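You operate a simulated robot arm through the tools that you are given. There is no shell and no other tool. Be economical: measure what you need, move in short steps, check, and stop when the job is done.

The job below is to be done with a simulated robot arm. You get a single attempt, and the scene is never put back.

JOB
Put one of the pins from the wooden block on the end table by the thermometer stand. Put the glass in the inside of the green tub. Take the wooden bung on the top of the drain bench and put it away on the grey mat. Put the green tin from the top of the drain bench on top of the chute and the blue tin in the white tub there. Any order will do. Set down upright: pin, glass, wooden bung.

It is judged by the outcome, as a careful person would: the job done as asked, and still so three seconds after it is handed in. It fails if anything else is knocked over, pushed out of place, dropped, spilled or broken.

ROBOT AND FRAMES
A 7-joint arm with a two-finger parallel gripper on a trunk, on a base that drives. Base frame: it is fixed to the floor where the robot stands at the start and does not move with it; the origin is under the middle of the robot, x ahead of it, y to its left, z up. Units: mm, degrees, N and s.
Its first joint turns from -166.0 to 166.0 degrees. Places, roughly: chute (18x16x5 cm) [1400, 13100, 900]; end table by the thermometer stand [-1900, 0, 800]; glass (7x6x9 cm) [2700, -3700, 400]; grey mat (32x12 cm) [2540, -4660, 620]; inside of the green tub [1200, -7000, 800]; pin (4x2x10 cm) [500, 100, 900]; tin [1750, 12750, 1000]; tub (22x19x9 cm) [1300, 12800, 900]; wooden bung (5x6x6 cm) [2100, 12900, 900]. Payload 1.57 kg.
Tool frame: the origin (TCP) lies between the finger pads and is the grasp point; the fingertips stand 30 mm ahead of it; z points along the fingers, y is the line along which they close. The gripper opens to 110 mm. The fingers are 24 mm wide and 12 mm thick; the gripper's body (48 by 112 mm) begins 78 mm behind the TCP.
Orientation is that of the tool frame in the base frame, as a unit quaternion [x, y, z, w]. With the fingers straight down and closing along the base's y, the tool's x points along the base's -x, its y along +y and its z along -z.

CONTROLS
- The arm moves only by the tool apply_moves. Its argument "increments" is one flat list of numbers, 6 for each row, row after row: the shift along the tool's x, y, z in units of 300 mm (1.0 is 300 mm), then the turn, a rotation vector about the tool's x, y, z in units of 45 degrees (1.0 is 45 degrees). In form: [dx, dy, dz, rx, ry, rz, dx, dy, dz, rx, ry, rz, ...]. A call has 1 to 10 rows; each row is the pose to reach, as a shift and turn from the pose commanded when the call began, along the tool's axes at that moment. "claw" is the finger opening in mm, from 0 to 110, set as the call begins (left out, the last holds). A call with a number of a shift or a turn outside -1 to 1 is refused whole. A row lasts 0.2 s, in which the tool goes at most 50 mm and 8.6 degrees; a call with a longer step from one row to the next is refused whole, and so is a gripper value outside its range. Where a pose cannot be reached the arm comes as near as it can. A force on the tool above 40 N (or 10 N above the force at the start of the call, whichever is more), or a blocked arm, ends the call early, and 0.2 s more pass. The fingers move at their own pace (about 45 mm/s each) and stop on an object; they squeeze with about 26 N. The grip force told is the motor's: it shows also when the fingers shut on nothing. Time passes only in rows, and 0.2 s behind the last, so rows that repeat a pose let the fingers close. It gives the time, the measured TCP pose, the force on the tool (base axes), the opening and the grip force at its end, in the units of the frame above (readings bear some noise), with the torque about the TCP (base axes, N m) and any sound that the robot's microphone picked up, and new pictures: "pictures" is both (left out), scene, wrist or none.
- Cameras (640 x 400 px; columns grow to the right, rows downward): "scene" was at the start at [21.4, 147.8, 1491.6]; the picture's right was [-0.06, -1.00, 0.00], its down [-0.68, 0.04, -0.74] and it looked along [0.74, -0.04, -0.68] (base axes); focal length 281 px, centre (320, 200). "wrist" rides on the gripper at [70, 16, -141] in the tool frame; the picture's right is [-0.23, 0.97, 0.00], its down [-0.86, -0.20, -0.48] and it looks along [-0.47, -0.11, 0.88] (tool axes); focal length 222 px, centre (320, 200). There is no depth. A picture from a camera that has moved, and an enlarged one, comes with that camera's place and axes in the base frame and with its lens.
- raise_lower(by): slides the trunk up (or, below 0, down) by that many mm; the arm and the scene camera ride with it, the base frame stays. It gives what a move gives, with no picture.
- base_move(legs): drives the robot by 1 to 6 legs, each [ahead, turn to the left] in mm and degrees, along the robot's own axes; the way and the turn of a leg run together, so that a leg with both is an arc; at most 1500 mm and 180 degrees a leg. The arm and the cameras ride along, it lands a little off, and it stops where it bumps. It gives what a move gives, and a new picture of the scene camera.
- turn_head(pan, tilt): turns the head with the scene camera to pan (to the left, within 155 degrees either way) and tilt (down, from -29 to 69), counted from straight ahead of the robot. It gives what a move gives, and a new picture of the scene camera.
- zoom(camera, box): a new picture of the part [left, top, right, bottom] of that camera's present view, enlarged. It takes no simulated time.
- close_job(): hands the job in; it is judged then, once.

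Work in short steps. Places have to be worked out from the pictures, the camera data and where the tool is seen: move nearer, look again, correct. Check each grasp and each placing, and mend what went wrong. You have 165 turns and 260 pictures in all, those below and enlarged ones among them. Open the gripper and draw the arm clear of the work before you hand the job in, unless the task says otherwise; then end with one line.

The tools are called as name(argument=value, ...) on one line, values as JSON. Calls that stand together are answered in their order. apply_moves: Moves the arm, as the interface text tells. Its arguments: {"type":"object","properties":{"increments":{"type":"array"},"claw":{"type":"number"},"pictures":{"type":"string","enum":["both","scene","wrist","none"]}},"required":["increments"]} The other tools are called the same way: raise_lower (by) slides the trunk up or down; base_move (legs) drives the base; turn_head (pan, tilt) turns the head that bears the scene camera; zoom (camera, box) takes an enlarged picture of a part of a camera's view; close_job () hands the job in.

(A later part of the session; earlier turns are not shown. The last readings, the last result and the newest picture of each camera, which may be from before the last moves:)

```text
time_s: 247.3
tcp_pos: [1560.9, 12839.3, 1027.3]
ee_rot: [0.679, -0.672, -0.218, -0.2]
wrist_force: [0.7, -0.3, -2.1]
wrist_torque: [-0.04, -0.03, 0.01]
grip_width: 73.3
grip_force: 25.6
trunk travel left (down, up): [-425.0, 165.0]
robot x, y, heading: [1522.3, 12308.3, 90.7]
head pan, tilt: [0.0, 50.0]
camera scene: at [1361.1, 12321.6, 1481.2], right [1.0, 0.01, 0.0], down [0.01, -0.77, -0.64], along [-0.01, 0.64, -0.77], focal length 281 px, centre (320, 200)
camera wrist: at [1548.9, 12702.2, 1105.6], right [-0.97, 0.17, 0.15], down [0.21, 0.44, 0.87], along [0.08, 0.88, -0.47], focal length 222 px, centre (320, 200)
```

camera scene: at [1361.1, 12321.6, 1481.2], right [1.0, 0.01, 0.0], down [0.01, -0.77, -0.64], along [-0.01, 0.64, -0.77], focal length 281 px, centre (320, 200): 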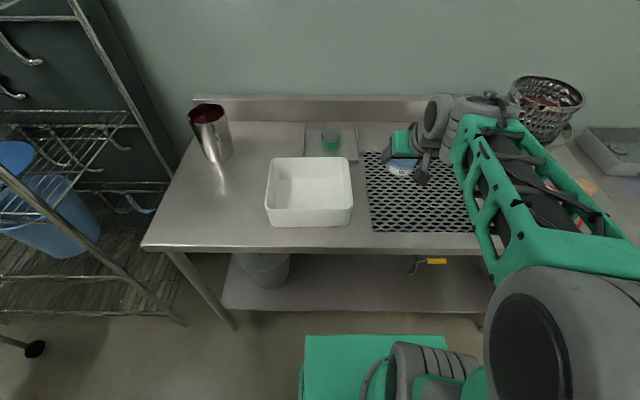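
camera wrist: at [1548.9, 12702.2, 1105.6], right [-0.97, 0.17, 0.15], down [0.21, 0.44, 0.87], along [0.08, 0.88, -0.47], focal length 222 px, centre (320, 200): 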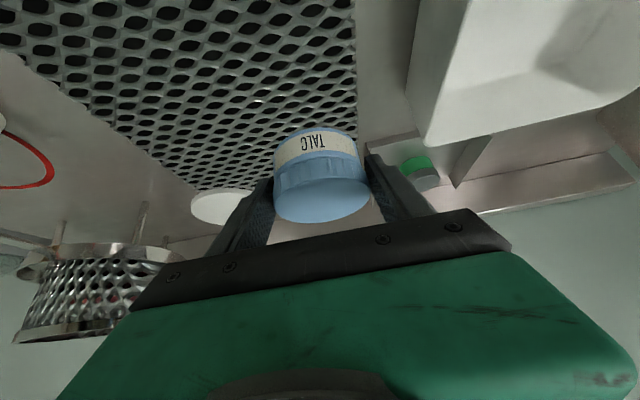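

It's carried safely. I'll continue over the tub's centre, (1325, 12837).

apply_moves(increments=[0, 0.131, 0.004, 0, 0, 0, 0, 0.262, 0.008, 0, 0, 0, 0, 0.393, 0.012, 0, 0, 0, 0, 0.525, 0.016, 0, 0, 0, 0, 0.656, 0.02, 0, 0, 0, 0, 0.787, 0.023, 0, 0, 0])

zoom(camera="scene", box=[240, 120, 400, 240])

```text
time_s: 248.7
tcp_pos: [1323.9, 12839.5, 1026.0]
ee_rot: [0.679, -0.672, -0.218, -0.199]
wrist_force: [0.6, -0.8, -2.6]
wrist_torque: [-0.03, 0.01, 0.03]
grip_width: 73.3
grip_force: 26.4
trunk travel left (down, up): [-425.0, 165.0]
robot x, y, heading: [1517.9, 12309.2, 90.3]
head pan, tilt: [0.0, 50.0]
camera scene: at [1360.8, 12321.6, 1481.1], right [1.0, 0.01, 0.0], down [0.01, -0.77, -0.64], along [-0.01, 0.64, -0.77], focal length 281 px, centre (320, 200)
camera wrist: at [1313.1, 12702.6, 1104.7], right [-0.97, 0.17, 0.15], down [0.21, 0.44, 0.87], along [0.08, 0.88, -0.47], focal length 222 px, centre (320, 200)
```

scene: 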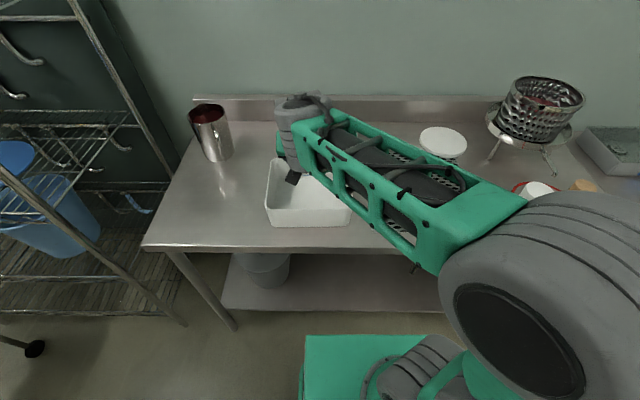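
wrist: 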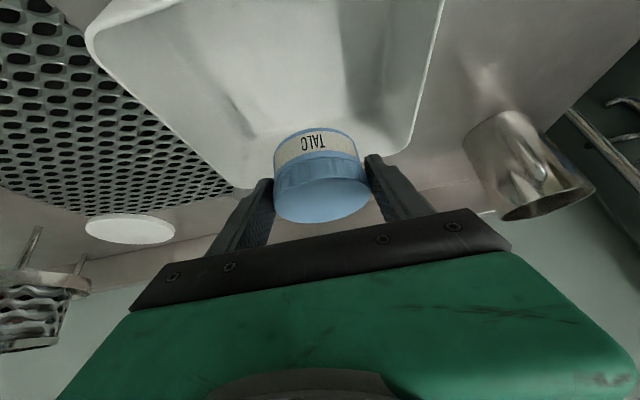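

```text
3.33 times, centred on (320, 180) of scene
camera zoom: at [1360.8, 12321.6, 1481.1], right [1.0, 0.01, 0.0], down [0.01, -0.77, -0.64], along [-0.01, 0.64, -0.77], focal length 937 px, centre (320, 267)
```

zoom: 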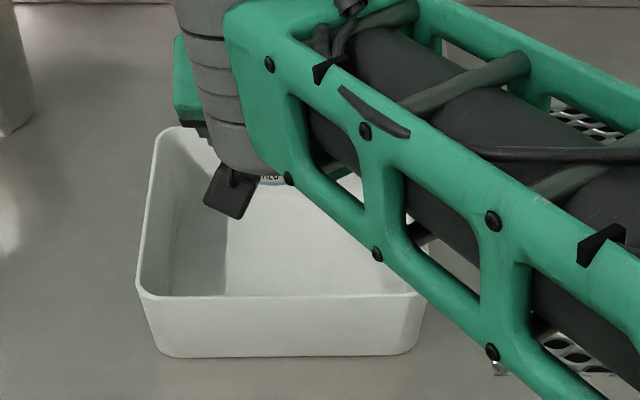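

The tub spans x 1235–1443 and y 12750–12950, so I'll shift +14 in x and lower into it.

apply_moves(increments=[0, -0.047, 0, 0, 0, 0, 0.072, -0.047, 0.105, 0, 0, 0, 0.144, -0.047, 0.211, 0, 0, 0, 0.216, -0.047, 0.316, 0, 0, 0], pictures="wrist")

apply_moves(increments=[0.009, 0, 0.014, 0, 0, 0, 0.019, 0, 0.028, 0, 0, 0, 0.028, 0, 0.041, 0, 0, 0, 0.034, 0, 0.05, 0, 0, 0], pictures="none")

```text
time_s: 249.7
tcp_pos: [1336.1, 12839.3, 911.9]
ee_rot: [0.679, -0.672, -0.218, -0.2]
wrist_force: [0.8, -0.6, -1.7]
wrist_torque: [-0.01, 0.0, -0.01]
grip_width: 73.4
grip_force: 26.1
trunk travel left (down, up): [-425.0, 165.0]
robot x, y, heading: [1520.3, 12307.1, 90.3]
head pan, tilt: [0.0, 50.0]
camera wrist: at [1324.8, 12701.9, 988.9], right [-0.97, 0.17, 0.15], down [0.21, 0.44, 0.87], along [0.08, 0.88, -0.47], focal length 222 px, centre (320, 200)
```

wrist: 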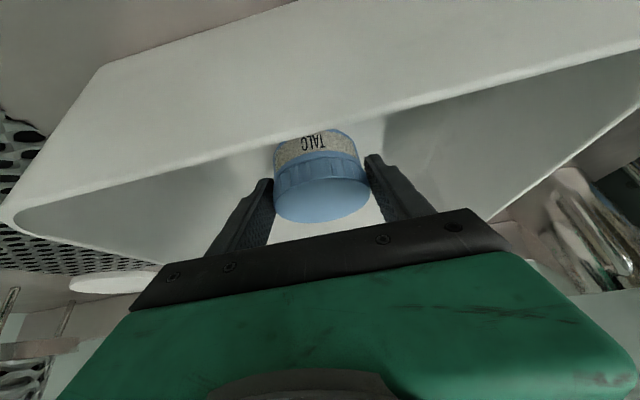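

```text
time_s: 250.7
tcp_pos: [1335.8, 12840.0, 899.7]
ee_rot: [0.677, -0.671, -0.224, -0.203]
wrist_force: [3.4, -2.6, 37.1]
wrist_torque: [0.22, -0.4, 0.04]
grip_width: 73.4
grip_force: 25.7
trunk travel left (down, up): [-425.0, 165.0]
robot x, y, heading: [1515.6, 12309.4, 90.4]
head pan, tilt: [0.0, 50.0]
```

It's on the tub floor (37 N). I'll relieve the pressure and open.

apply_moves(increments=[-0.007, 0, -0.01, 0, 0, 0, -0.013, 0, -0.02, 0, 0, 0], pictures="none")

apply_moves(increments=[0, 0, 0, 0, 0, 0, 0, 0, 0, 0, 0, 0, 0, 0, 0, 0, 0, 0], claw=95, pictures="wrist")

apply_moves(increments=[-0.02, 0, -0.03, 0, 0, 0, -0.09, 0, -0.13, 0, 0, 0, -0.16, 0, -0.24, 0, 0, 0, -0.24, 0, -0.35, 0, 0, 0, -0.32, 0, -0.46, 0, 0, 0])

```text
time_s: 251.3
tcp_pos: [1335.1, 12836.7, 897.4]
ee_rot: [0.68, -0.673, -0.215, -0.198]
wrist_force: [-1.2, 4.1, 10.5]
wrist_torque: [0.49, 0.05, 0.01]
grip_width: 73.1
grip_force: 25.4
trunk travel left (down, up): [-425.0, 165.0]
robot x, y, heading: [1519.1, 12306.3, 90.7]
head pan, tilt: [0.0, 50.0]
```

```text
time_s: 252.1
tcp_pos: [1336.1, 12837.7, 899.8]
ee_rot: [0.68, -0.672, -0.216, -0.199]
wrist_force: [0.2, 0.0, -1.3]
wrist_torque: [-0.02, 0.04, 0.02]
grip_width: 95.1
grip_force: 0.0
trunk travel left (down, up): [-425.0, 165.0]
robot x, y, heading: [1518.9, 12306.9, 90.4]
head pan, tilt: [0.0, 50.0]
camera wrist: at [1325.2, 12701.5, 977.1], right [-0.97, 0.17, 0.15], down [0.21, 0.44, 0.87], along [0.08, 0.88, -0.47], focal length 222 px, centre (320, 200)
```

wrist: 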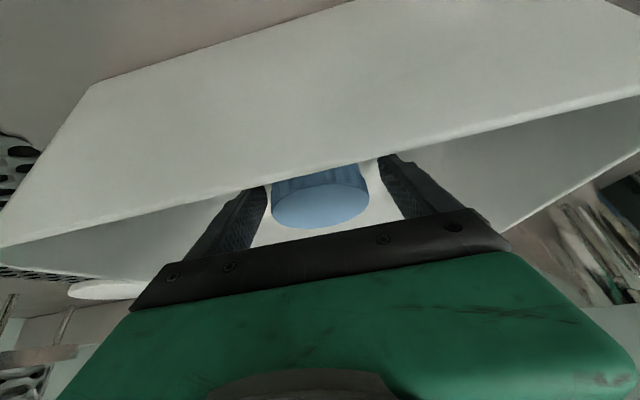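

```text
time_s: 253.3
tcp_pos: [1340.1, 12840.4, 1068.4]
ee_rot: [0.68, -0.671, -0.217, -0.199]
wrist_force: [-0.2, -0.7, 0.5]
wrist_torque: [0.01, 0.01, -0.02]
grip_width: 95.0
grip_force: 0.1
trunk travel left (down, up): [-425.0, 165.0]
robot x, y, heading: [1515.8, 12305.6, 90.3]
head pan, tilt: [0.0, 50.0]
camera scene: at [1361.0, 12321.5, 1481.1], right [1.0, 0.01, 0.0], down [0.01, -0.77, -0.64], along [-0.01, 0.64, -0.77], focal length 281 px, centre (320, 200)
camera wrist: at [1328.6, 12703.7, 1146.2], right [-0.97, 0.17, 0.15], down [0.21, 0.44, 0.87], along [0.08, 0.88, -0.47], focal length 222 px, centre (320, 200)
```

scene: 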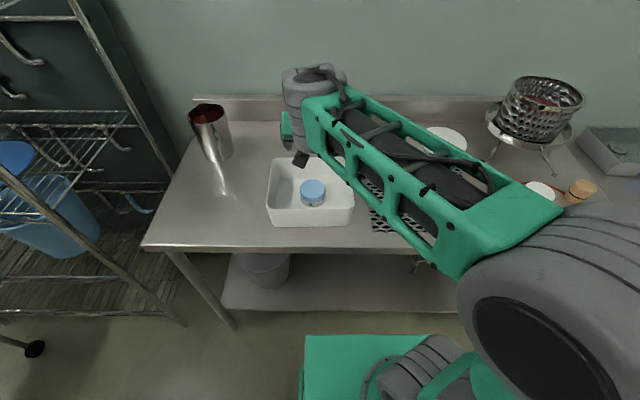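
wrist: 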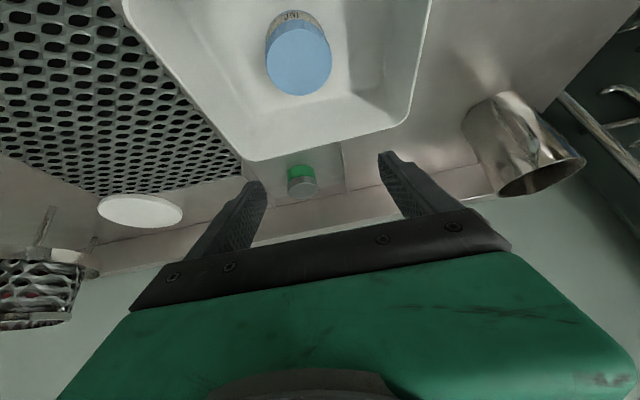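

The blue tin is in the tub. Next is the bung near (2100, 12868): I'll level the tool, pull back, and shift the robot to the right.

apply_moves(increments=[0.04, 0, -0.03, 0, 0.15, 0, 0.08, 0, -0.06, 0, 0.3, 0, 0.12, 0, -0.1, 0, 0.45, 0, 0.16, 0, -0.13, 0, 0.6, 0, 0.2, 0, -0.16, 0, 0.745, 0], pictures="none")

base_move(legs=[[-250, 0], [0, 30], [-1050, 0], [0, -30], [1130, 0]])

turn_head(pan=0, tilt=45)

```text
time_s: 254.5
tcp_pos: [1342.3, 12764.0, 1073.8]
ee_rot: [0.714, -0.7, -0.011, 0.004]
wrist_force: [-0.2, 0.6, 0.7]
wrist_torque: [0.03, 0.0, -0.02]
grip_width: 95.0
grip_force: 0.0
trunk travel left (down, up): [-425.0, 165.0]
robot x, y, heading: [1517.0, 12307.7, 90.4]
head pan, tilt: [0.0, 50.0]
```

```text
time_s: 269.7
tcp_pos: [1863.0, 12745.5, 1074.1]
ee_rot: [0.715, -0.699, -0.013, 0.002]
wrist_force: [0.4, 0.6, 0.3]
wrist_torque: [0.02, 0.0, 0.01]
grip_width: 95.1
grip_force: 0.1
trunk travel left (down, up): [-425.0, 165.0]
robot x, y, heading: [2040.8, 12288.0, 90.8]
head pan, tilt: [0.0, 50.0]
camera scene: at [1886.4, 12302.9, 1481.2], right [1.0, 0.01, 0.0], down [0.01, -0.77, -0.64], along [-0.01, 0.64, -0.77], focal length 281 px, centre (320, 200)
```

scene: 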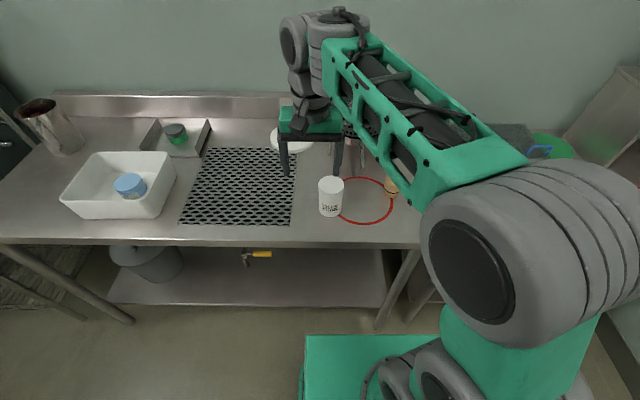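

```text
time_s: 270.4
tcp_pos: [1864.2, 12745.6, 1073.6]
ee_rot: [0.715, -0.699, -0.011, 0.002]
wrist_force: [0.3, 0.2, -0.7]
wrist_torque: [0.01, -0.01, -0.02]
grip_width: 95.2
grip_force: 0.1
trunk travel left (down, up): [-425.0, 165.0]
robot x, y, heading: [2043.0, 12290.0, 90.6]
head pan, tilt: [0.0, 45.0]
camera scene: at [1886.3, 12307.2, 1488.0], right [1.0, 0.01, 0.0], down [0.01, -0.71, -0.71], along [-0.01, 0.71, -0.71], focal length 281 px, centre (320, 200)
```

scene: 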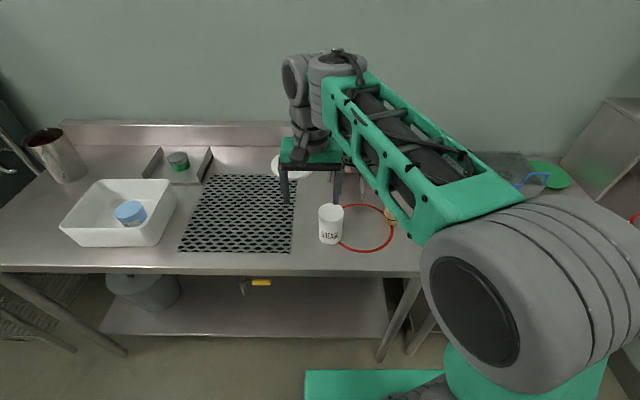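

The bung is near (2085, 12864). I'll move above it and look with the wrist camera.

apply_moves(increments=[-0.066, -0.126, 0, 0, 0, 0, -0.131, -0.251, 0, 0, 0, 0, -0.197, -0.377, 0, 0, 0, 0, -0.262, -0.502, 0, 0, 0, 0, -0.328, -0.628, 0, 0, 0, 0, -0.393, -0.74, 0, 0, 0, 0])

zoom(camera="scene", box=[300, 120, 460, 260])

```text
time_s: 271.8
tcp_pos: [2084.0, 12869.5, 1071.0]
ee_rot: [0.715, -0.699, -0.011, 0.003]
wrist_force: [0.0, 0.2, 0.9]
wrist_torque: [-0.02, -0.01, -0.04]
grip_width: 95.1
grip_force: 0.0
trunk travel left (down, up): [-425.0, 165.0]
robot x, y, heading: [2041.8, 12292.0, 90.8]
head pan, tilt: [0.0, 45.0]
camera scene: at [1886.7, 12307.6, 1488.1], right [1.0, 0.01, 0.0], down [0.01, -0.71, -0.71], along [-0.01, 0.71, -0.71], focal length 281 px, centre (320, 200)
camera wrist: at [2073.5, 12798.5, 1211.7], right [-0.98, 0.2, 0.02], down [0.19, 0.85, 0.48], along [0.08, 0.48, -0.87], focal length 222 px, centre (320, 200)
```

scene: 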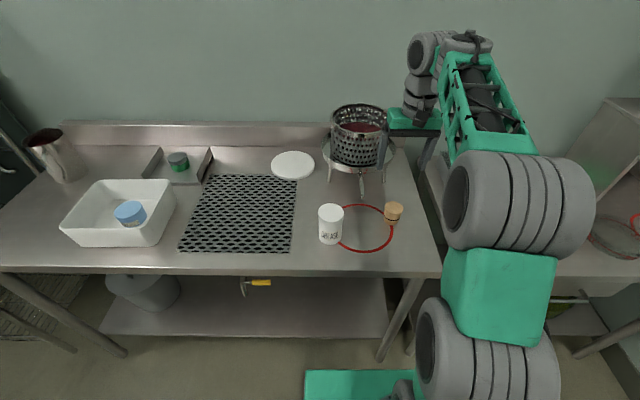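
wrist: 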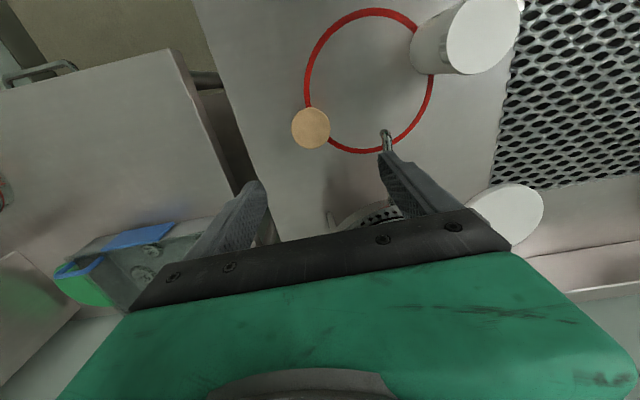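

```text
2.86 times, centred on (380, 190) of scene
camera zoom: at [1886.7, 12307.6, 1488.1], right [1.0, 0.01, 0.0], down [0.01, -0.71, -0.71], along [-0.01, 0.71, -0.71], focal length 803 px, centre (149, 229)
```

zoom: 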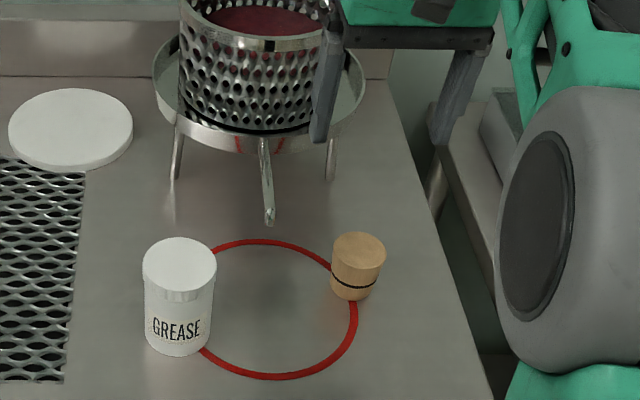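

The bung's top centre is (2087, 12855, ~912), about 50 mm in diameter. I'll descend to z ≈ 940 and check.

apply_moves(increments=[0.055, -0.02, 0.11, 0, 0, 0, 0.055, -0.02, 0.22, 0, 0, 0, 0.055, -0.02, 0.33, 0, 0, 0, 0.055, -0.02, 0.437, 0, 0, 0])

zoom(camera="scene", box=[320, 140, 440, 240])

```text
time_s: 272.8
tcp_pos: [2086.3, 12853.5, 939.1]
ee_rot: [0.716, -0.698, -0.013, 0.003]
wrist_force: [0.6, 0.7, -0.1]
wrist_torque: [0.01, 0.01, -0.01]
grip_width: 95.0
grip_force: 0.1
trunk travel left (down, up): [-425.0, 165.0]
robot x, y, heading: [2040.6, 12291.9, 90.8]
head pan, tilt: [0.0, 45.0]
camera scene: at [1886.4, 12307.3, 1488.1], right [1.0, 0.01, 0.0], down [0.01, -0.71, -0.71], along [-0.01, 0.71, -0.71], focal length 281 px, centre (320, 200)
camera wrist: at [2075.8, 12782.8, 1079.6], right [-0.98, 0.2, 0.02], down [0.19, 0.85, 0.49], along [0.08, 0.48, -0.87], focal length 222 px, centre (320, 200)
```

scene: 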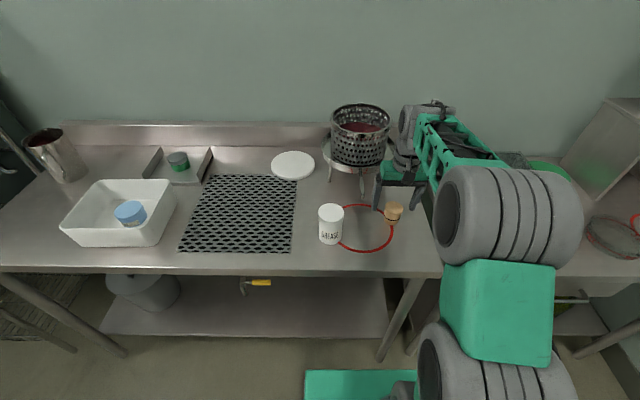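
wrist: 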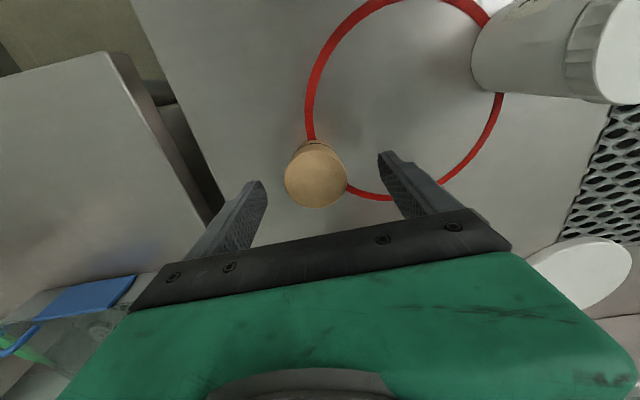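

```text
4.00 times, centred on (380, 190) of scene
camera zoom: at [1886.4, 12307.3, 1488.1], right [1.0, 0.01, 0.0], down [0.01, -0.71, -0.71], along [-0.01, 0.71, -0.71], focal length 1124 px, centre (80, 240)
```

zoom: 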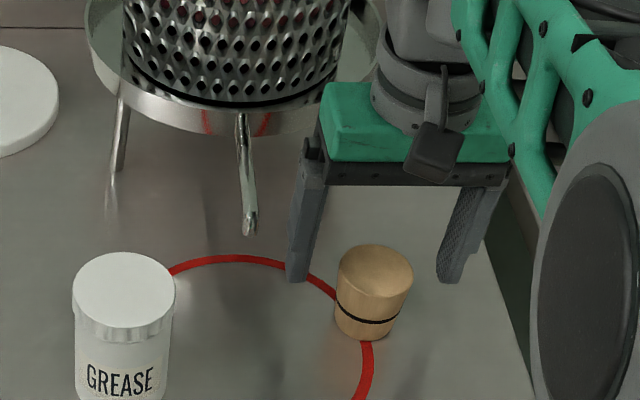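

Well aligned. I'll lower to z ≈ 895 and close.

apply_moves(increments=[0.005, -0.007, 0.06, 0, 0, 0, 0.005, -0.007, 0.11, 0, 0, 0, 0.005, -0.007, 0.147, 0, 0, 0], pictures="none")

apply_moves(increments=[0, 0, 0, 0, 0, 0, 0, 0, 0, 0, 0, 0, 0, 0, 0, 0, 0, 0, 0, 0, 0, 0, 0, 0, 0, 0, 0, 0, 0, 0], claw=25, pictures="wrist")

zoom(camera="scene", box=[320, 140, 440, 240])

```text
time_s: 273.6
tcp_pos: [2088.9, 12853.4, 895.7]
ee_rot: [0.715, -0.699, -0.013, 0.002]
wrist_force: [0.6, -0.5, -0.2]
wrist_torque: [0.03, 0.0, -0.01]
grip_width: 95.2
grip_force: 0.2
trunk travel left (down, up): [-425.0, 165.0]
robot x, y, heading: [2042.2, 12290.8, 90.6]
head pan, tilt: [0.0, 45.0]
```

```text
time_s: 274.8
tcp_pos: [2088.4, 12852.3, 894.4]
ee_rot: [0.715, -0.699, -0.012, 0.003]
wrist_force: [0.8, -0.2, 0.6]
wrist_torque: [0.01, -0.03, -0.04]
grip_width: 49.6
grip_force: 25.7
trunk travel left (down, up): [-425.0, 165.0]
robot x, y, heading: [2041.9, 12285.2, 90.7]
head pan, tilt: [0.0, 45.0]
camera wrist: at [2077.7, 12781.5, 1035.7], right [-0.98, 0.2, 0.02], down [0.19, 0.85, 0.49], along [0.08, 0.48, -0.87], focal length 222 px, centre (320, 200)
```

wrist: 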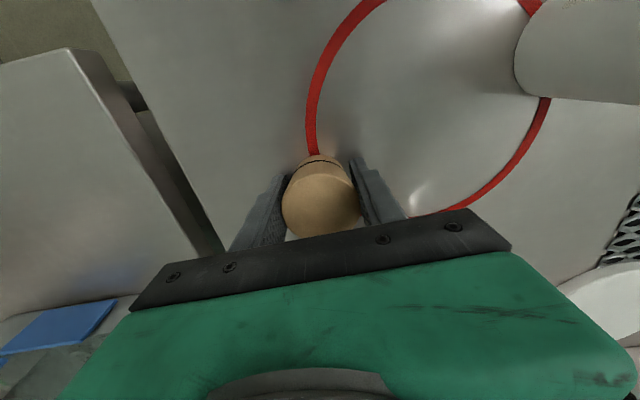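

```text
4.00 times, centred on (380, 190) of scene
camera zoom: at [1886.4, 12307.2, 1488.1], right [1.0, 0.01, 0.0], down [0.01, -0.71, -0.71], along [-0.01, 0.71, -0.71], focal length 1124 px, centre (80, 240)
```

zoom: 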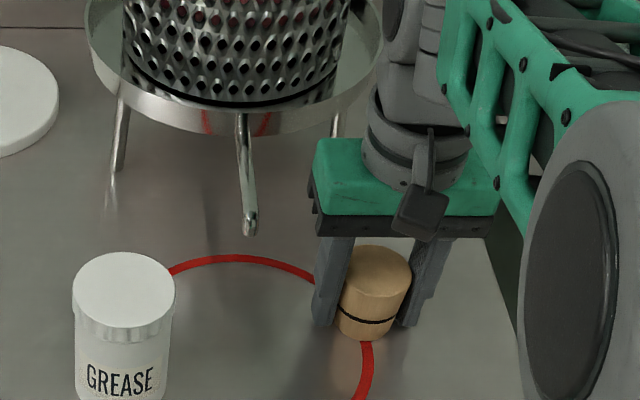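

The bung is gripped (49.6 mm). I'll lift it, tuck the arm in, and start the drive back south at x ≈ 2540.

apply_moves(increments=[0, 0, -0.1, 0, 0, 0, 0, 0, -0.23, 0, 0, 0, 0, 0, -0.37, 0, 0, 0, 0, 0, -0.5, 0, 0, 0, 0.12, 0, -0.6, 0, 0, 0, 0.26, 0, -0.6, 0, 0, 0, 0.4, 0, -0.6, 0, 0, 0, 0.5, 0, -0.6, 0, 0, 0])

base_move(legs=[[-800, 0], [0, -161.3], [1500, 0], [0, -19.4], [1500, 0], [1500, 0]])

```text
time_s: 276.6
tcp_pos: [2096.2, 12699.1, 1073.2]
ee_rot: [0.715, -0.699, -0.014, 0.003]
wrist_force: [0.8, -0.2, 0.6]
wrist_torque: [-0.01, 0.01, -0.02]
grip_width: 49.3
grip_force: 26.3
trunk travel left (down, up): [-425.0, 165.0]
robot x, y, heading: [2042.2, 12290.6, 90.8]
head pan, tilt: [0.0, 45.0]
camera scene: at [1886.3, 12307.0, 1488.1], right [1.0, 0.01, 0.0], down [0.01, -0.71, -0.71], along [-0.01, 0.71, -0.71], focal length 281 px, centre (320, 200)
camera wrist: at [2085.3, 12628.2, 1214.5], right [-0.98, 0.2, 0.02], down [0.19, 0.85, 0.49], along [0.08, 0.48, -0.87], focal length 222 px, centre (320, 200)
```

scene: 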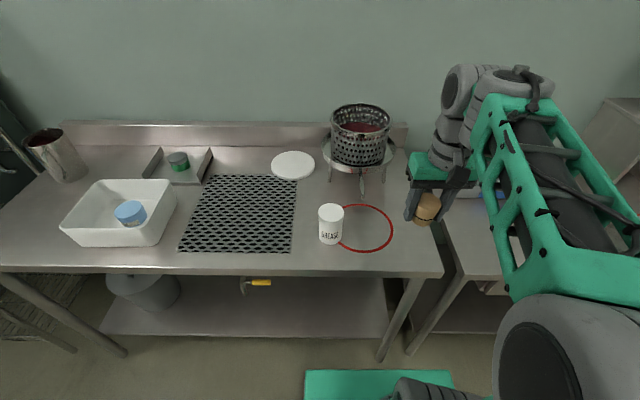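
wrist: 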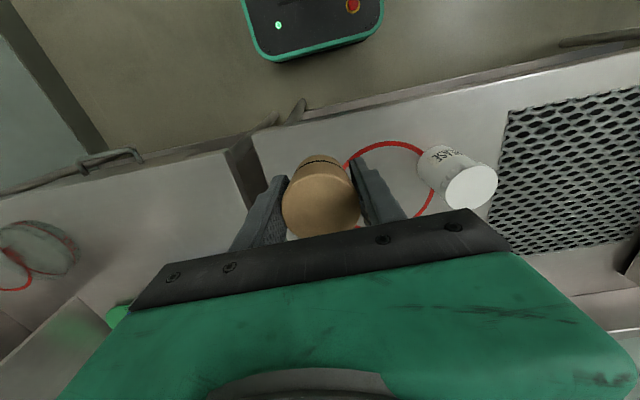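

```text
time_s: 309.6
tcp_pos: [2510.2, 6664.9, 1074.1]
ee_rot: [0.703, 0.712, 0.002, 0.013]
wrist_force: [0.3, 0.7, -0.4]
wrist_torque: [0.03, -0.02, 0.01]
grip_width: 49.3
grip_force: 26.6
trunk travel left (down, up): [-425.0, 165.0]
robot x, y, heading: [2567.7, 7073.2, -90.2]
head pan, tilt: [0.0, 45.0]
camera scene: at [2720.9, 7052.4, 1488.1], right [-1.0, 0.0, 0.0], down [0.0, 0.71, -0.71], along [0.0, -0.71, -0.71], focal length 281 px, centre (320, 200)
```

scene: 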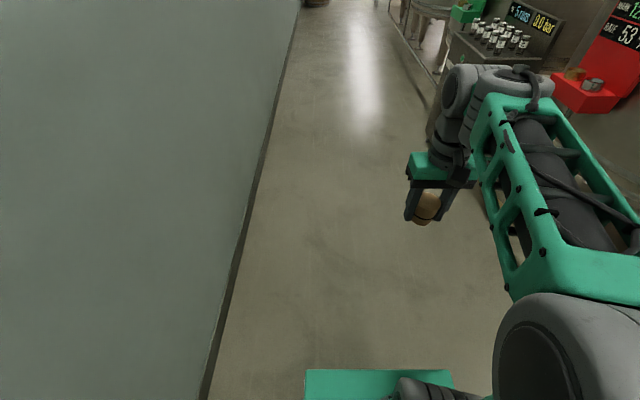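

The bung is secure and the way is clear. I'll continue south and angle towards the gap by the barrel.

base_move(legs=[[1500, 0], [1500, 0], [1500, 0], [1500, 0], [0, -26.5], [1500, 0]])

base_move(legs=[[0, 26.7]])

turn_head(pan=0, tilt=35)

```text
time_s: 346.4
tcp_pos: [1751.2, -612.0, 1073.9]
ee_rot: [0.843, 0.537, 0.0, 0.012]
wrist_force: [-0.5, 0.1, 0.1]
wrist_torque: [0.01, 0.02, -0.02]
grip_width: 49.3
grip_force: 25.9
trunk travel left (down, up): [-425.0, 165.0]
robot x, y, heading: [1979.2, -269.8, -115.8]
head pan, tilt: [0.0, 45.0]
camera scene: at [2108.7, -356.8, 1488.1], right [-0.9, 0.43, 0.0], down [0.31, 0.64, -0.71], along [-0.31, -0.64, -0.71], focal length 281 px, centre (320, 200)
```

scene: 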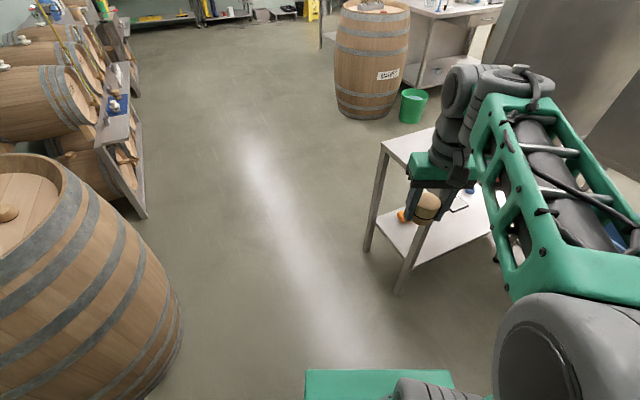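

```text
time_s: 348.2
tcp_pos: [1929.8, -679.6, 1073.4]
ee_rot: [0.697, 0.717, 0.003, 0.013]
wrist_force: [-0.2, -1.1, -1.4]
wrist_torque: [-0.02, 0.0, -0.02]
grip_width: 49.0
grip_force: 25.7
trunk travel left (down, up): [-425.0, 165.0]
robot x, y, heading: [1980.1, -266.0, -89.3]
head pan, tilt: [0.0, 45.0]
camera scene: at [2133.6, -289.5, 1488.1], right [-1.0, -0.02, 0.0], down [-0.01, 0.71, -0.71], along [0.01, -0.71, -0.71], focal length 281 px, centre (320, 200)
```

scene: 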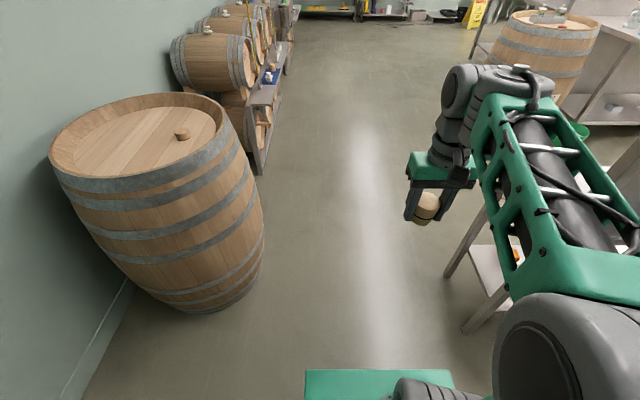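

```text
time_s: 348.9
tcp_pos: [1929.1, -679.0, 1072.7]
ee_rot: [0.698, 0.716, 0.003, 0.013]
wrist_force: [-0.6, 0.1, -0.8]
wrist_torque: [0.05, 0.0, -0.03]
grip_width: 48.9
grip_force: 25.6
trunk travel left (down, up): [-425.0, 165.0]
robot x, y, heading: [1979.7, -269.4, -89.0]
head pan, tilt: [0.0, 35.0]
camera scene: at [2133.6, -296.2, 1502.9], right [-1.0, -0.02, 0.0], down [-0.01, 0.57, -0.82], along [0.01, -0.82, -0.57], focal length 281 px, centre (320, 200)
```

scene: 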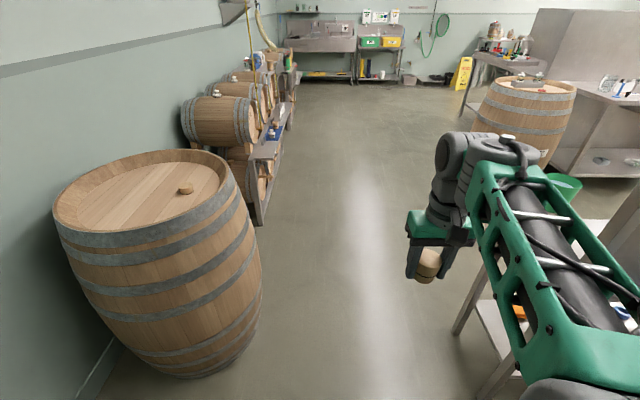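

The gap is fine: the barrel's edge is at x ≈ 2420. I'll drive south along x ≈ 1980 to y ≈ -3000 and look at the racks on the left.

base_move(legs=[[0, -1], [1500, 0], [1300, 0]])

turn_head(pan=55, tilt=30)

zoom(camera="scene", box=[100, 60, 420, 260])

```text
time_s: 362.7
tcp_pos: [1888.9, -3461.9, 1073.7]
ee_rot: [0.71, 0.704, 0.002, 0.012]
wrist_force: [-0.4, -0.3, -0.8]
wrist_torque: [0.0, -0.01, -0.04]
grip_width: 49.7
grip_force: 25.4
trunk travel left (down, up): [-425.0, 165.0]
robot x, y, heading: [1955.0, -3055.9, -91.0]
head pan, tilt: [0.0, 35.0]
camera scene: at [2106.6, -3086.0, 1502.9], right [-1.0, 0.02, 0.0], down [0.01, 0.57, -0.82], along [-0.02, -0.82, -0.57], focal length 281 px, centre (320, 200)
```

scene: 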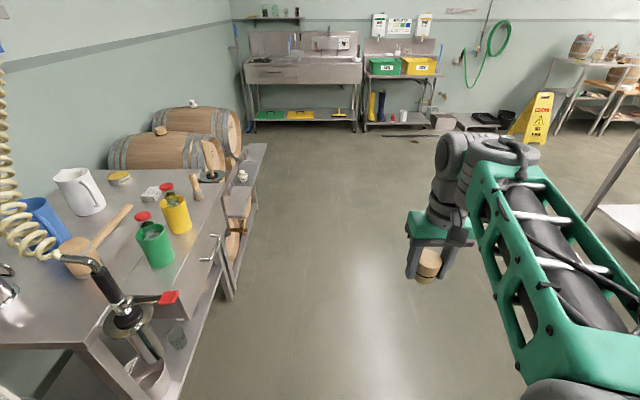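

```text
time_s: 363.9
tcp_pos: [1888.4, -3461.5, 1074.3]
ee_rot: [0.71, 0.704, 0.002, 0.012]
wrist_force: [-1.2, -0.8, 0.2]
wrist_torque: [-0.03, 0.0, 0.03]
grip_width: 49.1
grip_force: 26.1
trunk travel left (down, up): [-425.0, 165.0]
robot x, y, heading: [1953.9, -3050.2, -91.0]
head pan, tilt: [55.0, 30.0]
camera scene: at [2181.3, -3051.3, 1510.7], right [-0.59, -0.81, 0.0], down [-0.4, 0.29, -0.87], along [0.7, -0.51, -0.5], focal length 281 px, centre (320, 200)
```

scene: 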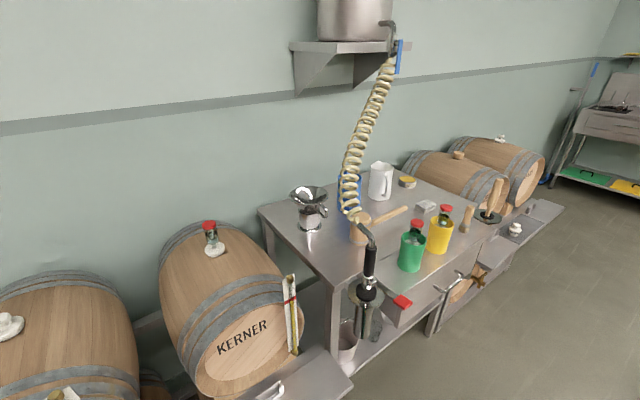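

```text
2.00 times, centred on (260, 160) of scene
camera zoom: at [2181.3, -3051.3, 1510.7], right [-0.59, -0.81, 0.0], down [-0.4, 0.29, -0.87], along [0.7, -0.51, -0.5], focal length 562 px, centre (440, 280)
```

zoom: 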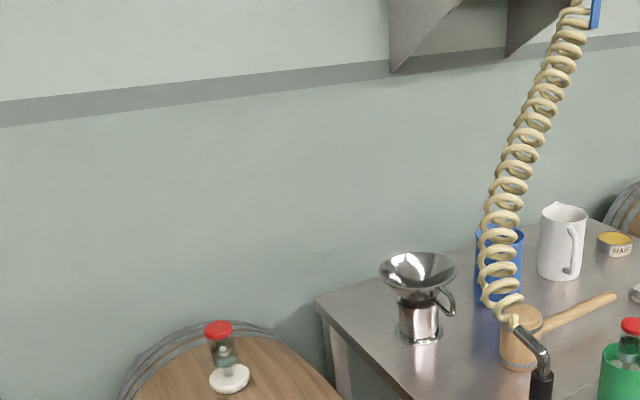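

The mat should be on the low plank of the second rack further south (z ≈ 620). I'll drive to y ≈ -4650 and turn to face it.

base_move(legs=[[1500, 0], [110, 0], [0, 91]])

turn_head(pan=0, tilt=45)

turn_head(pan=45, tilt=35)

```text
time_s: 376.1
tcp_pos: [2343.4, -4711.7, 1074.5]
ee_rot: [-0.017, 1.0, 0.011, 0.006]
wrist_force: [-0.1, 0.3, -0.8]
wrist_torque: [0.01, -0.01, 0.01]
grip_width: 49.3
grip_force: 25.9
trunk travel left (down, up): [-425.0, 165.0]
robot x, y, heading: [1931.4, -4665.1, 1.4]
head pan, tilt: [55.0, 30.0]
camera scene: at [1917.3, -4437.4, 1510.7], right [0.83, -0.55, 0.0], down [-0.28, -0.42, -0.87], along [0.48, 0.72, -0.5], focal length 281 px, centre (320, 200)
```

scene: 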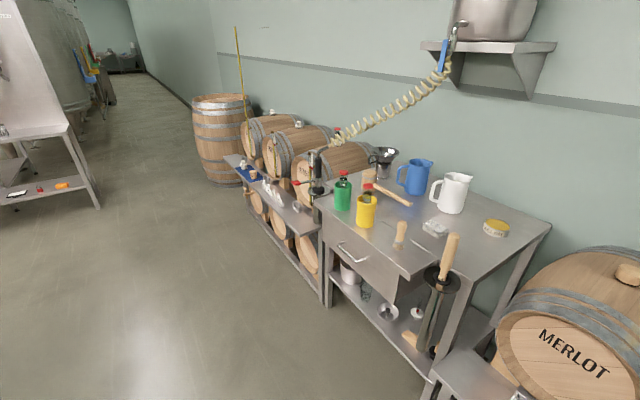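

```text
time_s: 377.3
tcp_pos: [2343.2, -4712.2, 1073.7]
ee_rot: [-0.016, 1.0, 0.01, 0.007]
wrist_force: [-0.4, 0.0, -0.8]
wrist_torque: [0.03, 0.02, 0.01]
grip_width: 49.1
grip_force: 25.8
trunk travel left (down, up): [-425.0, 165.0]
robot x, y, heading: [1935.8, -4663.4, 1.2]
head pan, tilt: [0.0, 45.0]
camera scene: at [1948.4, -4510.8, 1488.1], right [0.02, -1.0, 0.0], down [-0.71, -0.02, -0.71], along [0.71, 0.02, -0.71], focal length 281 px, centre (320, 200)
```

scene: 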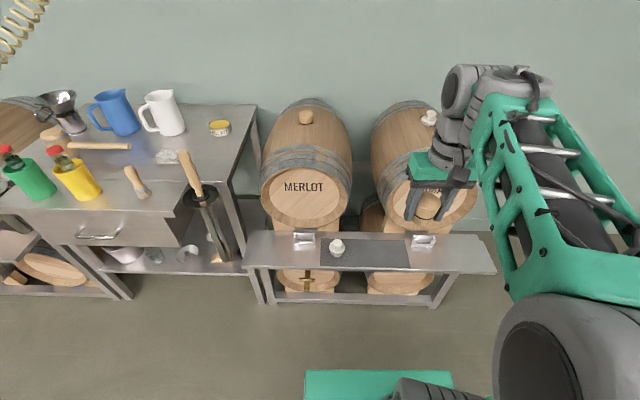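

```text
time_s: 378.4
tcp_pos: [2343.3, -4711.7, 1074.1]
ee_rot: [-0.017, 1.0, 0.01, 0.006]
wrist_force: [0.1, -0.4, -0.5]
wrist_torque: [-0.01, -0.01, -0.01]
grip_width: 49.2
grip_force: 25.8
trunk travel left (down, up): [-425.0, 165.0]
robot x, y, heading: [1933.5, -4664.1, 1.0]
head pan, tilt: [45.0, 35.0]
camera scene: at [1928.0, -4449.1, 1502.9], right [0.72, -0.69, 0.0], down [-0.4, -0.41, -0.82], along [0.57, 0.59, -0.57], focal length 281 px, centre (320, 200)
```

scene: 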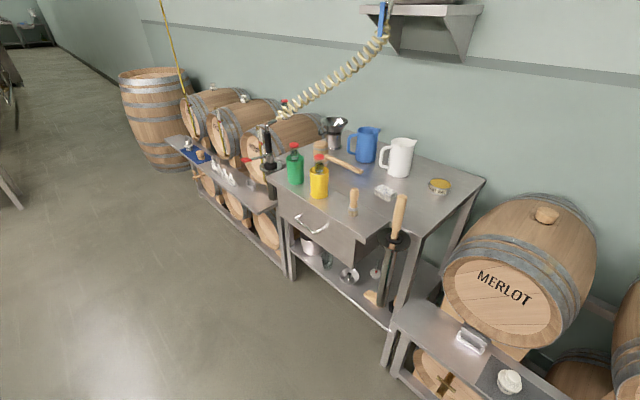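

The mat spans x 2478–2602, y -4821…-4494 at z ≈ 620, with a white object at its left end. I'll move closer, lower the trunk, and place the bung at about (2532, -4720).

base_move(legs=[[85, 0]])

raise_lower(by=-220)

turn_head(pan=0, tilt=45)

```text
time_s: 379.5
tcp_pos: [2428.8, -4711.7, 1074.7]
ee_rot: [-0.016, 1.0, 0.011, 0.006]
wrist_force: [-1.0, -0.4, -0.3]
wrist_torque: [-0.05, -0.02, 0.0]
grip_width: 49.1
grip_force: 25.9
trunk travel left (down, up): [-425.0, 165.0]
robot x, y, heading: [2017.1, -4663.6, 1.4]
head pan, tilt: [45.0, 35.0]
camera scene: at [2013.4, -4447.1, 1502.9], right [0.72, -0.69, 0.0], down [-0.4, -0.41, -0.82], along [0.57, 0.59, -0.57], focal length 281 px, centre (320, 200)
```

scene: 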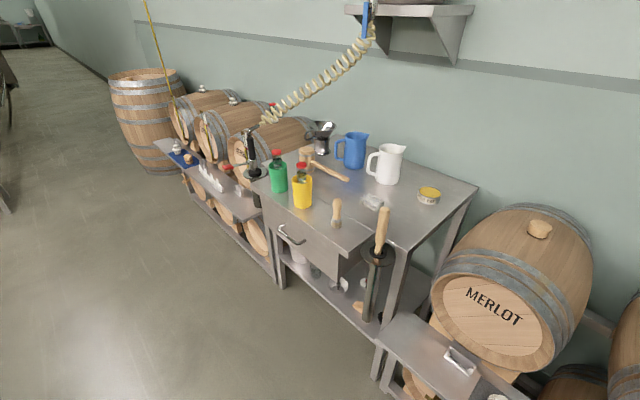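

```text
time_s: 381.9
tcp_pos: [2427.9, -4711.5, 853.4]
ee_rot: [-0.017, 1.0, 0.01, 0.006]
wrist_force: [-0.5, 1.2, 0.1]
wrist_torque: [0.04, -0.02, 0.0]
grip_width: 49.2
grip_force: 25.9
trunk travel left (down, up): [-205.0, 385.0]
robot x, y, heading: [2016.1, -4659.5, 1.3]
head pan, tilt: [45.0, 35.0]
```

```text
time_s: 383.0
tcp_pos: [2427.6, -4710.7, 853.3]
ee_rot: [-0.017, 1.0, 0.011, 0.006]
wrist_force: [-0.3, 0.4, -1.2]
wrist_torque: [-0.01, 0.0, 0.01]
grip_width: 49.1
grip_force: 26.1
trunk travel left (down, up): [-205.0, 385.0]
robot x, y, heading: [2018.8, -4660.7, 1.3]
head pan, tilt: [0.0, 45.0]
camera scene: at [2033.6, -4508.9, 1268.1], right [0.02, -1.0, 0.0], down [-0.71, -0.02, -0.71], along [0.71, 0.02, -0.71], focal length 281 px, centre (320, 200)
```

scene: 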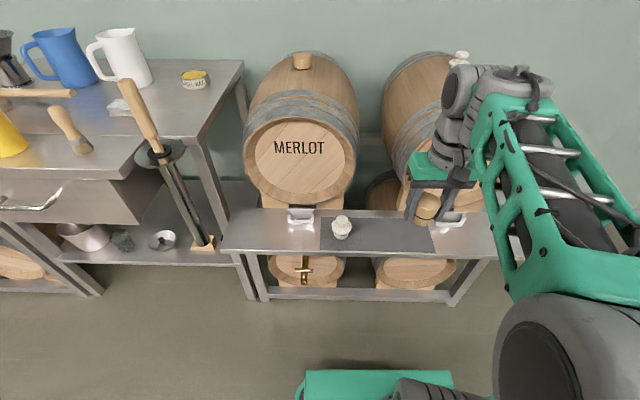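

The target is free. I'll move forward to x ≈ 2535 and lower to z ≈ 690.

apply_moves(increments=[-0.12, 0, 0, 0, 0, 0, -0.24, 0, 0, 0, 0, 0, -0.355, 0, 0, 0, 0, 0, -0.355, 0, 0.14, 0, 0, 0, -0.355, 0, 0.28, 0, 0, 0, -0.355, 0, 0.42, 0, 0, 0, -0.355, 0, 0.53, 0, 0, 0])

zoom(camera="scene", box=[300, 140, 480, 280])

```text
time_s: 384.6
tcp_pos: [2536.9, -4703.6, 694.8]
ee_rot: [-0.017, 1.0, 0.011, 0.007]
wrist_force: [-0.6, 0.4, -0.5]
wrist_torque: [0.0, -0.02, 0.01]
grip_width: 49.2
grip_force: 26.0
trunk travel left (down, up): [-205.0, 385.0]
robot x, y, heading: [2016.6, -4658.5, 1.4]
head pan, tilt: [0.0, 45.0]
camera scene: at [2033.5, -4508.9, 1268.1], right [0.02, -1.0, 0.0], down [-0.71, -0.02, -0.71], along [0.71, 0.02, -0.71], focal length 281 px, centre (320, 200)
camera wrist: at [2466.4, -4692.8, 835.9], right [0.19, 0.98, 0.02], down [0.86, -0.18, 0.49], along [0.48, -0.07, -0.87], focal length 222 px, centre (320, 200)
```

scene: 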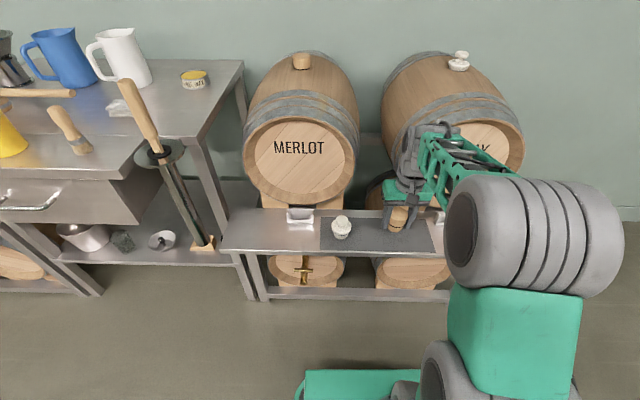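
wrist: 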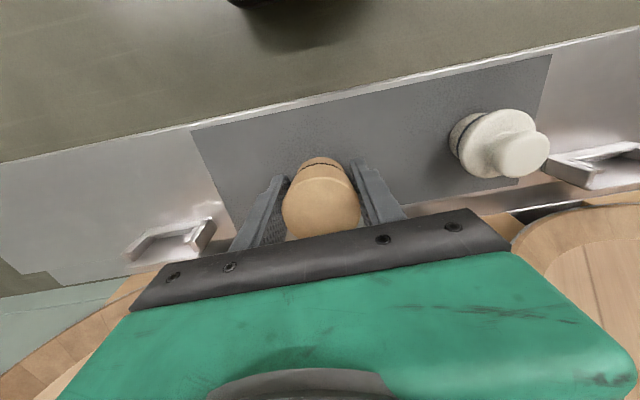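

```text
2.86 times, centred on (390, 210) of scene
camera zoom: at [2033.5, -4508.9, 1268.1], right [0.02, -1.0, 0.0], down [-0.71, -0.02, -0.71], along [0.71, 0.02, -0.71], focal length 803 px, centre (120, 171)
```

zoom: 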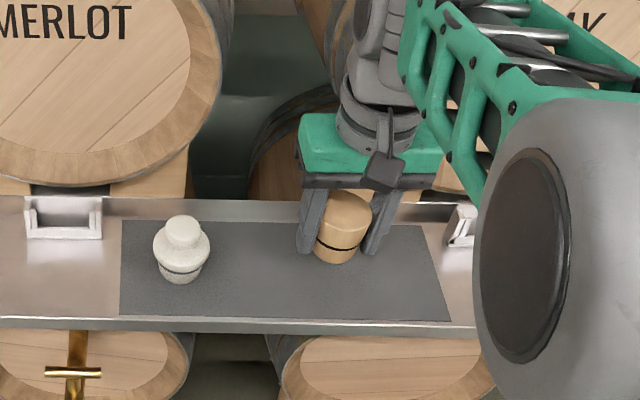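

I'm over the mat. I'll lower the last ~30 mm slowly.

apply_moves(increments=[0, 0, 0.03, 0, 0, 0, 0, 0, 0.055, 0, 0, 0, 0, 0, 0.07, 0, 0, 0], pictures="none")

apply_moves(increments=[0, 0, 0.006, 0, 0, 0, 0, 0, 0.012, 0, 0, 0, 0, 0, 0.018, 0, 0, 0, 0, 0, 0.024, 0, 0, 0], pictures="wrist")

```text
time_s: 385.4
tcp_pos: [2538.6, -4703.6, 674.1]
ee_rot: [-0.017, 1.0, 0.011, 0.006]
wrist_force: [0.3, 0.5, -0.7]
wrist_torque: [-0.02, -0.02, 0.03]
grip_width: 49.2
grip_force: 26.0
trunk travel left (down, up): [-205.0, 385.0]
robot x, y, heading: [2017.9, -4660.4, 1.2]
head pan, tilt: [0.0, 45.0]
```

```text
time_s: 386.4
tcp_pos: [2537.7, -4704.0, 667.2]
ee_rot: [-0.017, 1.0, 0.011, 0.006]
wrist_force: [0.4, -0.9, -0.2]
wrist_torque: [0.01, 0.02, 0.0]
grip_width: 49.2
grip_force: 26.3
trunk travel left (down, up): [-205.0, 385.0]
robot x, y, heading: [2016.4, -4661.3, 1.3]
head pan, tilt: [0.0, 45.0]
camera wrist: at [2466.4, -4692.0, 808.3], right [0.19, 0.98, 0.02], down [0.86, -0.18, 0.48], along [0.48, -0.07, -0.87], focal length 222 px, centre (320, 200)
```

wrist: 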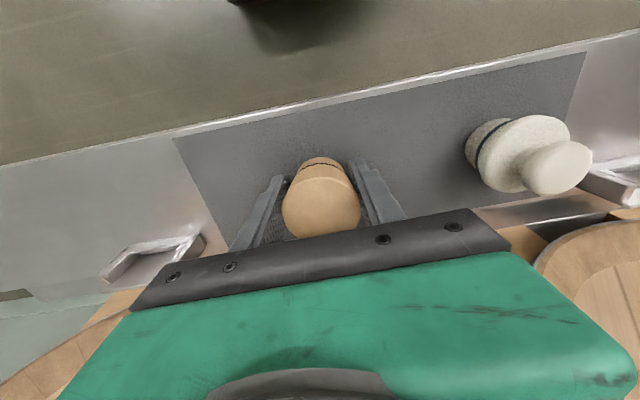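

No contact yet. I'll continue slowly.

apply_moves(increments=[0, 0, 0.006, 0, 0, 0, 0, 0, 0.012, 0, 0, 0, 0, 0, 0.018, 0, 0, 0, 0, 0, 0.024, 0, 0, 0], pictures="none")

zoom(camera="scene", box=[340, 170, 460, 260])

```text
time_s: 387.4
tcp_pos: [2536.5, -4702.9, 660.5]
ee_rot: [-0.016, 1.0, 0.011, 0.006]
wrist_force: [0.8, -0.2, -1.0]
wrist_torque: [-0.02, -0.03, 0.02]
grip_width: 49.3
grip_force: 25.3
trunk travel left (down, up): [-205.0, 385.0]
robot x, y, heading: [2017.3, -4660.8, 1.7]
head pan, tilt: [0.0, 45.0]
```

```text
4.44 times, centred on (400, 215) of scene
camera zoom: at [2033.6, -4508.9, 1268.1], right [0.02, -1.0, 0.0], down [-0.71, -0.02, -0.71], along [0.71, 0.02, -0.71], focal length 1249 px, centre (-36, 133)
```

zoom: 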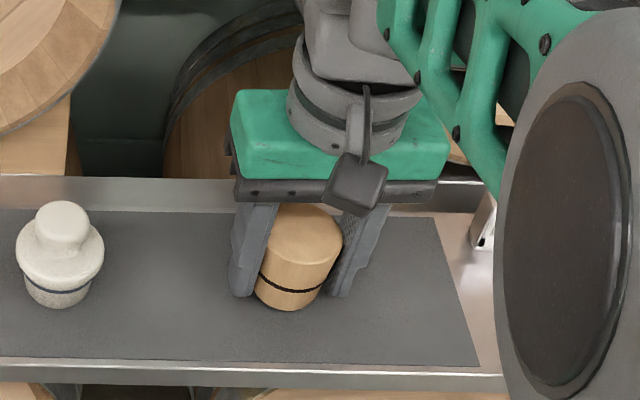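

apply_moves(increments=[0, 0, 0.006, 0, 0, 0, 0, 0, 0.012, 0, 0, 0, 0, 0, 0.018, 0, 0, 0, 0, 0, 0.024, 0, 0, 0], pictures="none")

apply_moves(increments=[0, 0, 0.005, 0, 0, 0, 0, 0, 0.01, 0, 0, 0, 0, 0, 0.015, 0, 0, 0], pictures="none")

```text
time_s: 388.4
tcp_pos: [2538.9, -4703.3, 656.2]
ee_rot: [-0.017, 1.0, 0.01, 0.007]
wrist_force: [-4.3, 0.2, 14.0]
wrist_torque: [-0.24, 0.15, -0.07]
grip_width: 49.1
grip_force: 25.3
trunk travel left (down, up): [-205.0, 385.0]
robot x, y, heading: [2014.9, -4663.2, 1.3]
head pan, tilt: [0.0, 45.0]
```

```text
time_s: 389.2
tcp_pos: [2538.9, -4702.3, 651.4]
ee_rot: [-0.017, 1.0, 0.01, 0.008]
wrist_force: [1.3, 2.2, 24.5]
wrist_torque: [-0.25, -0.27, 0.08]
grip_width: 49.5
grip_force: 26.2
trunk travel left (down, up): [-205.0, 385.0]
robot x, y, heading: [2017.3, -4661.1, 1.3]
head pan, tilt: [0.0, 45.0]
```

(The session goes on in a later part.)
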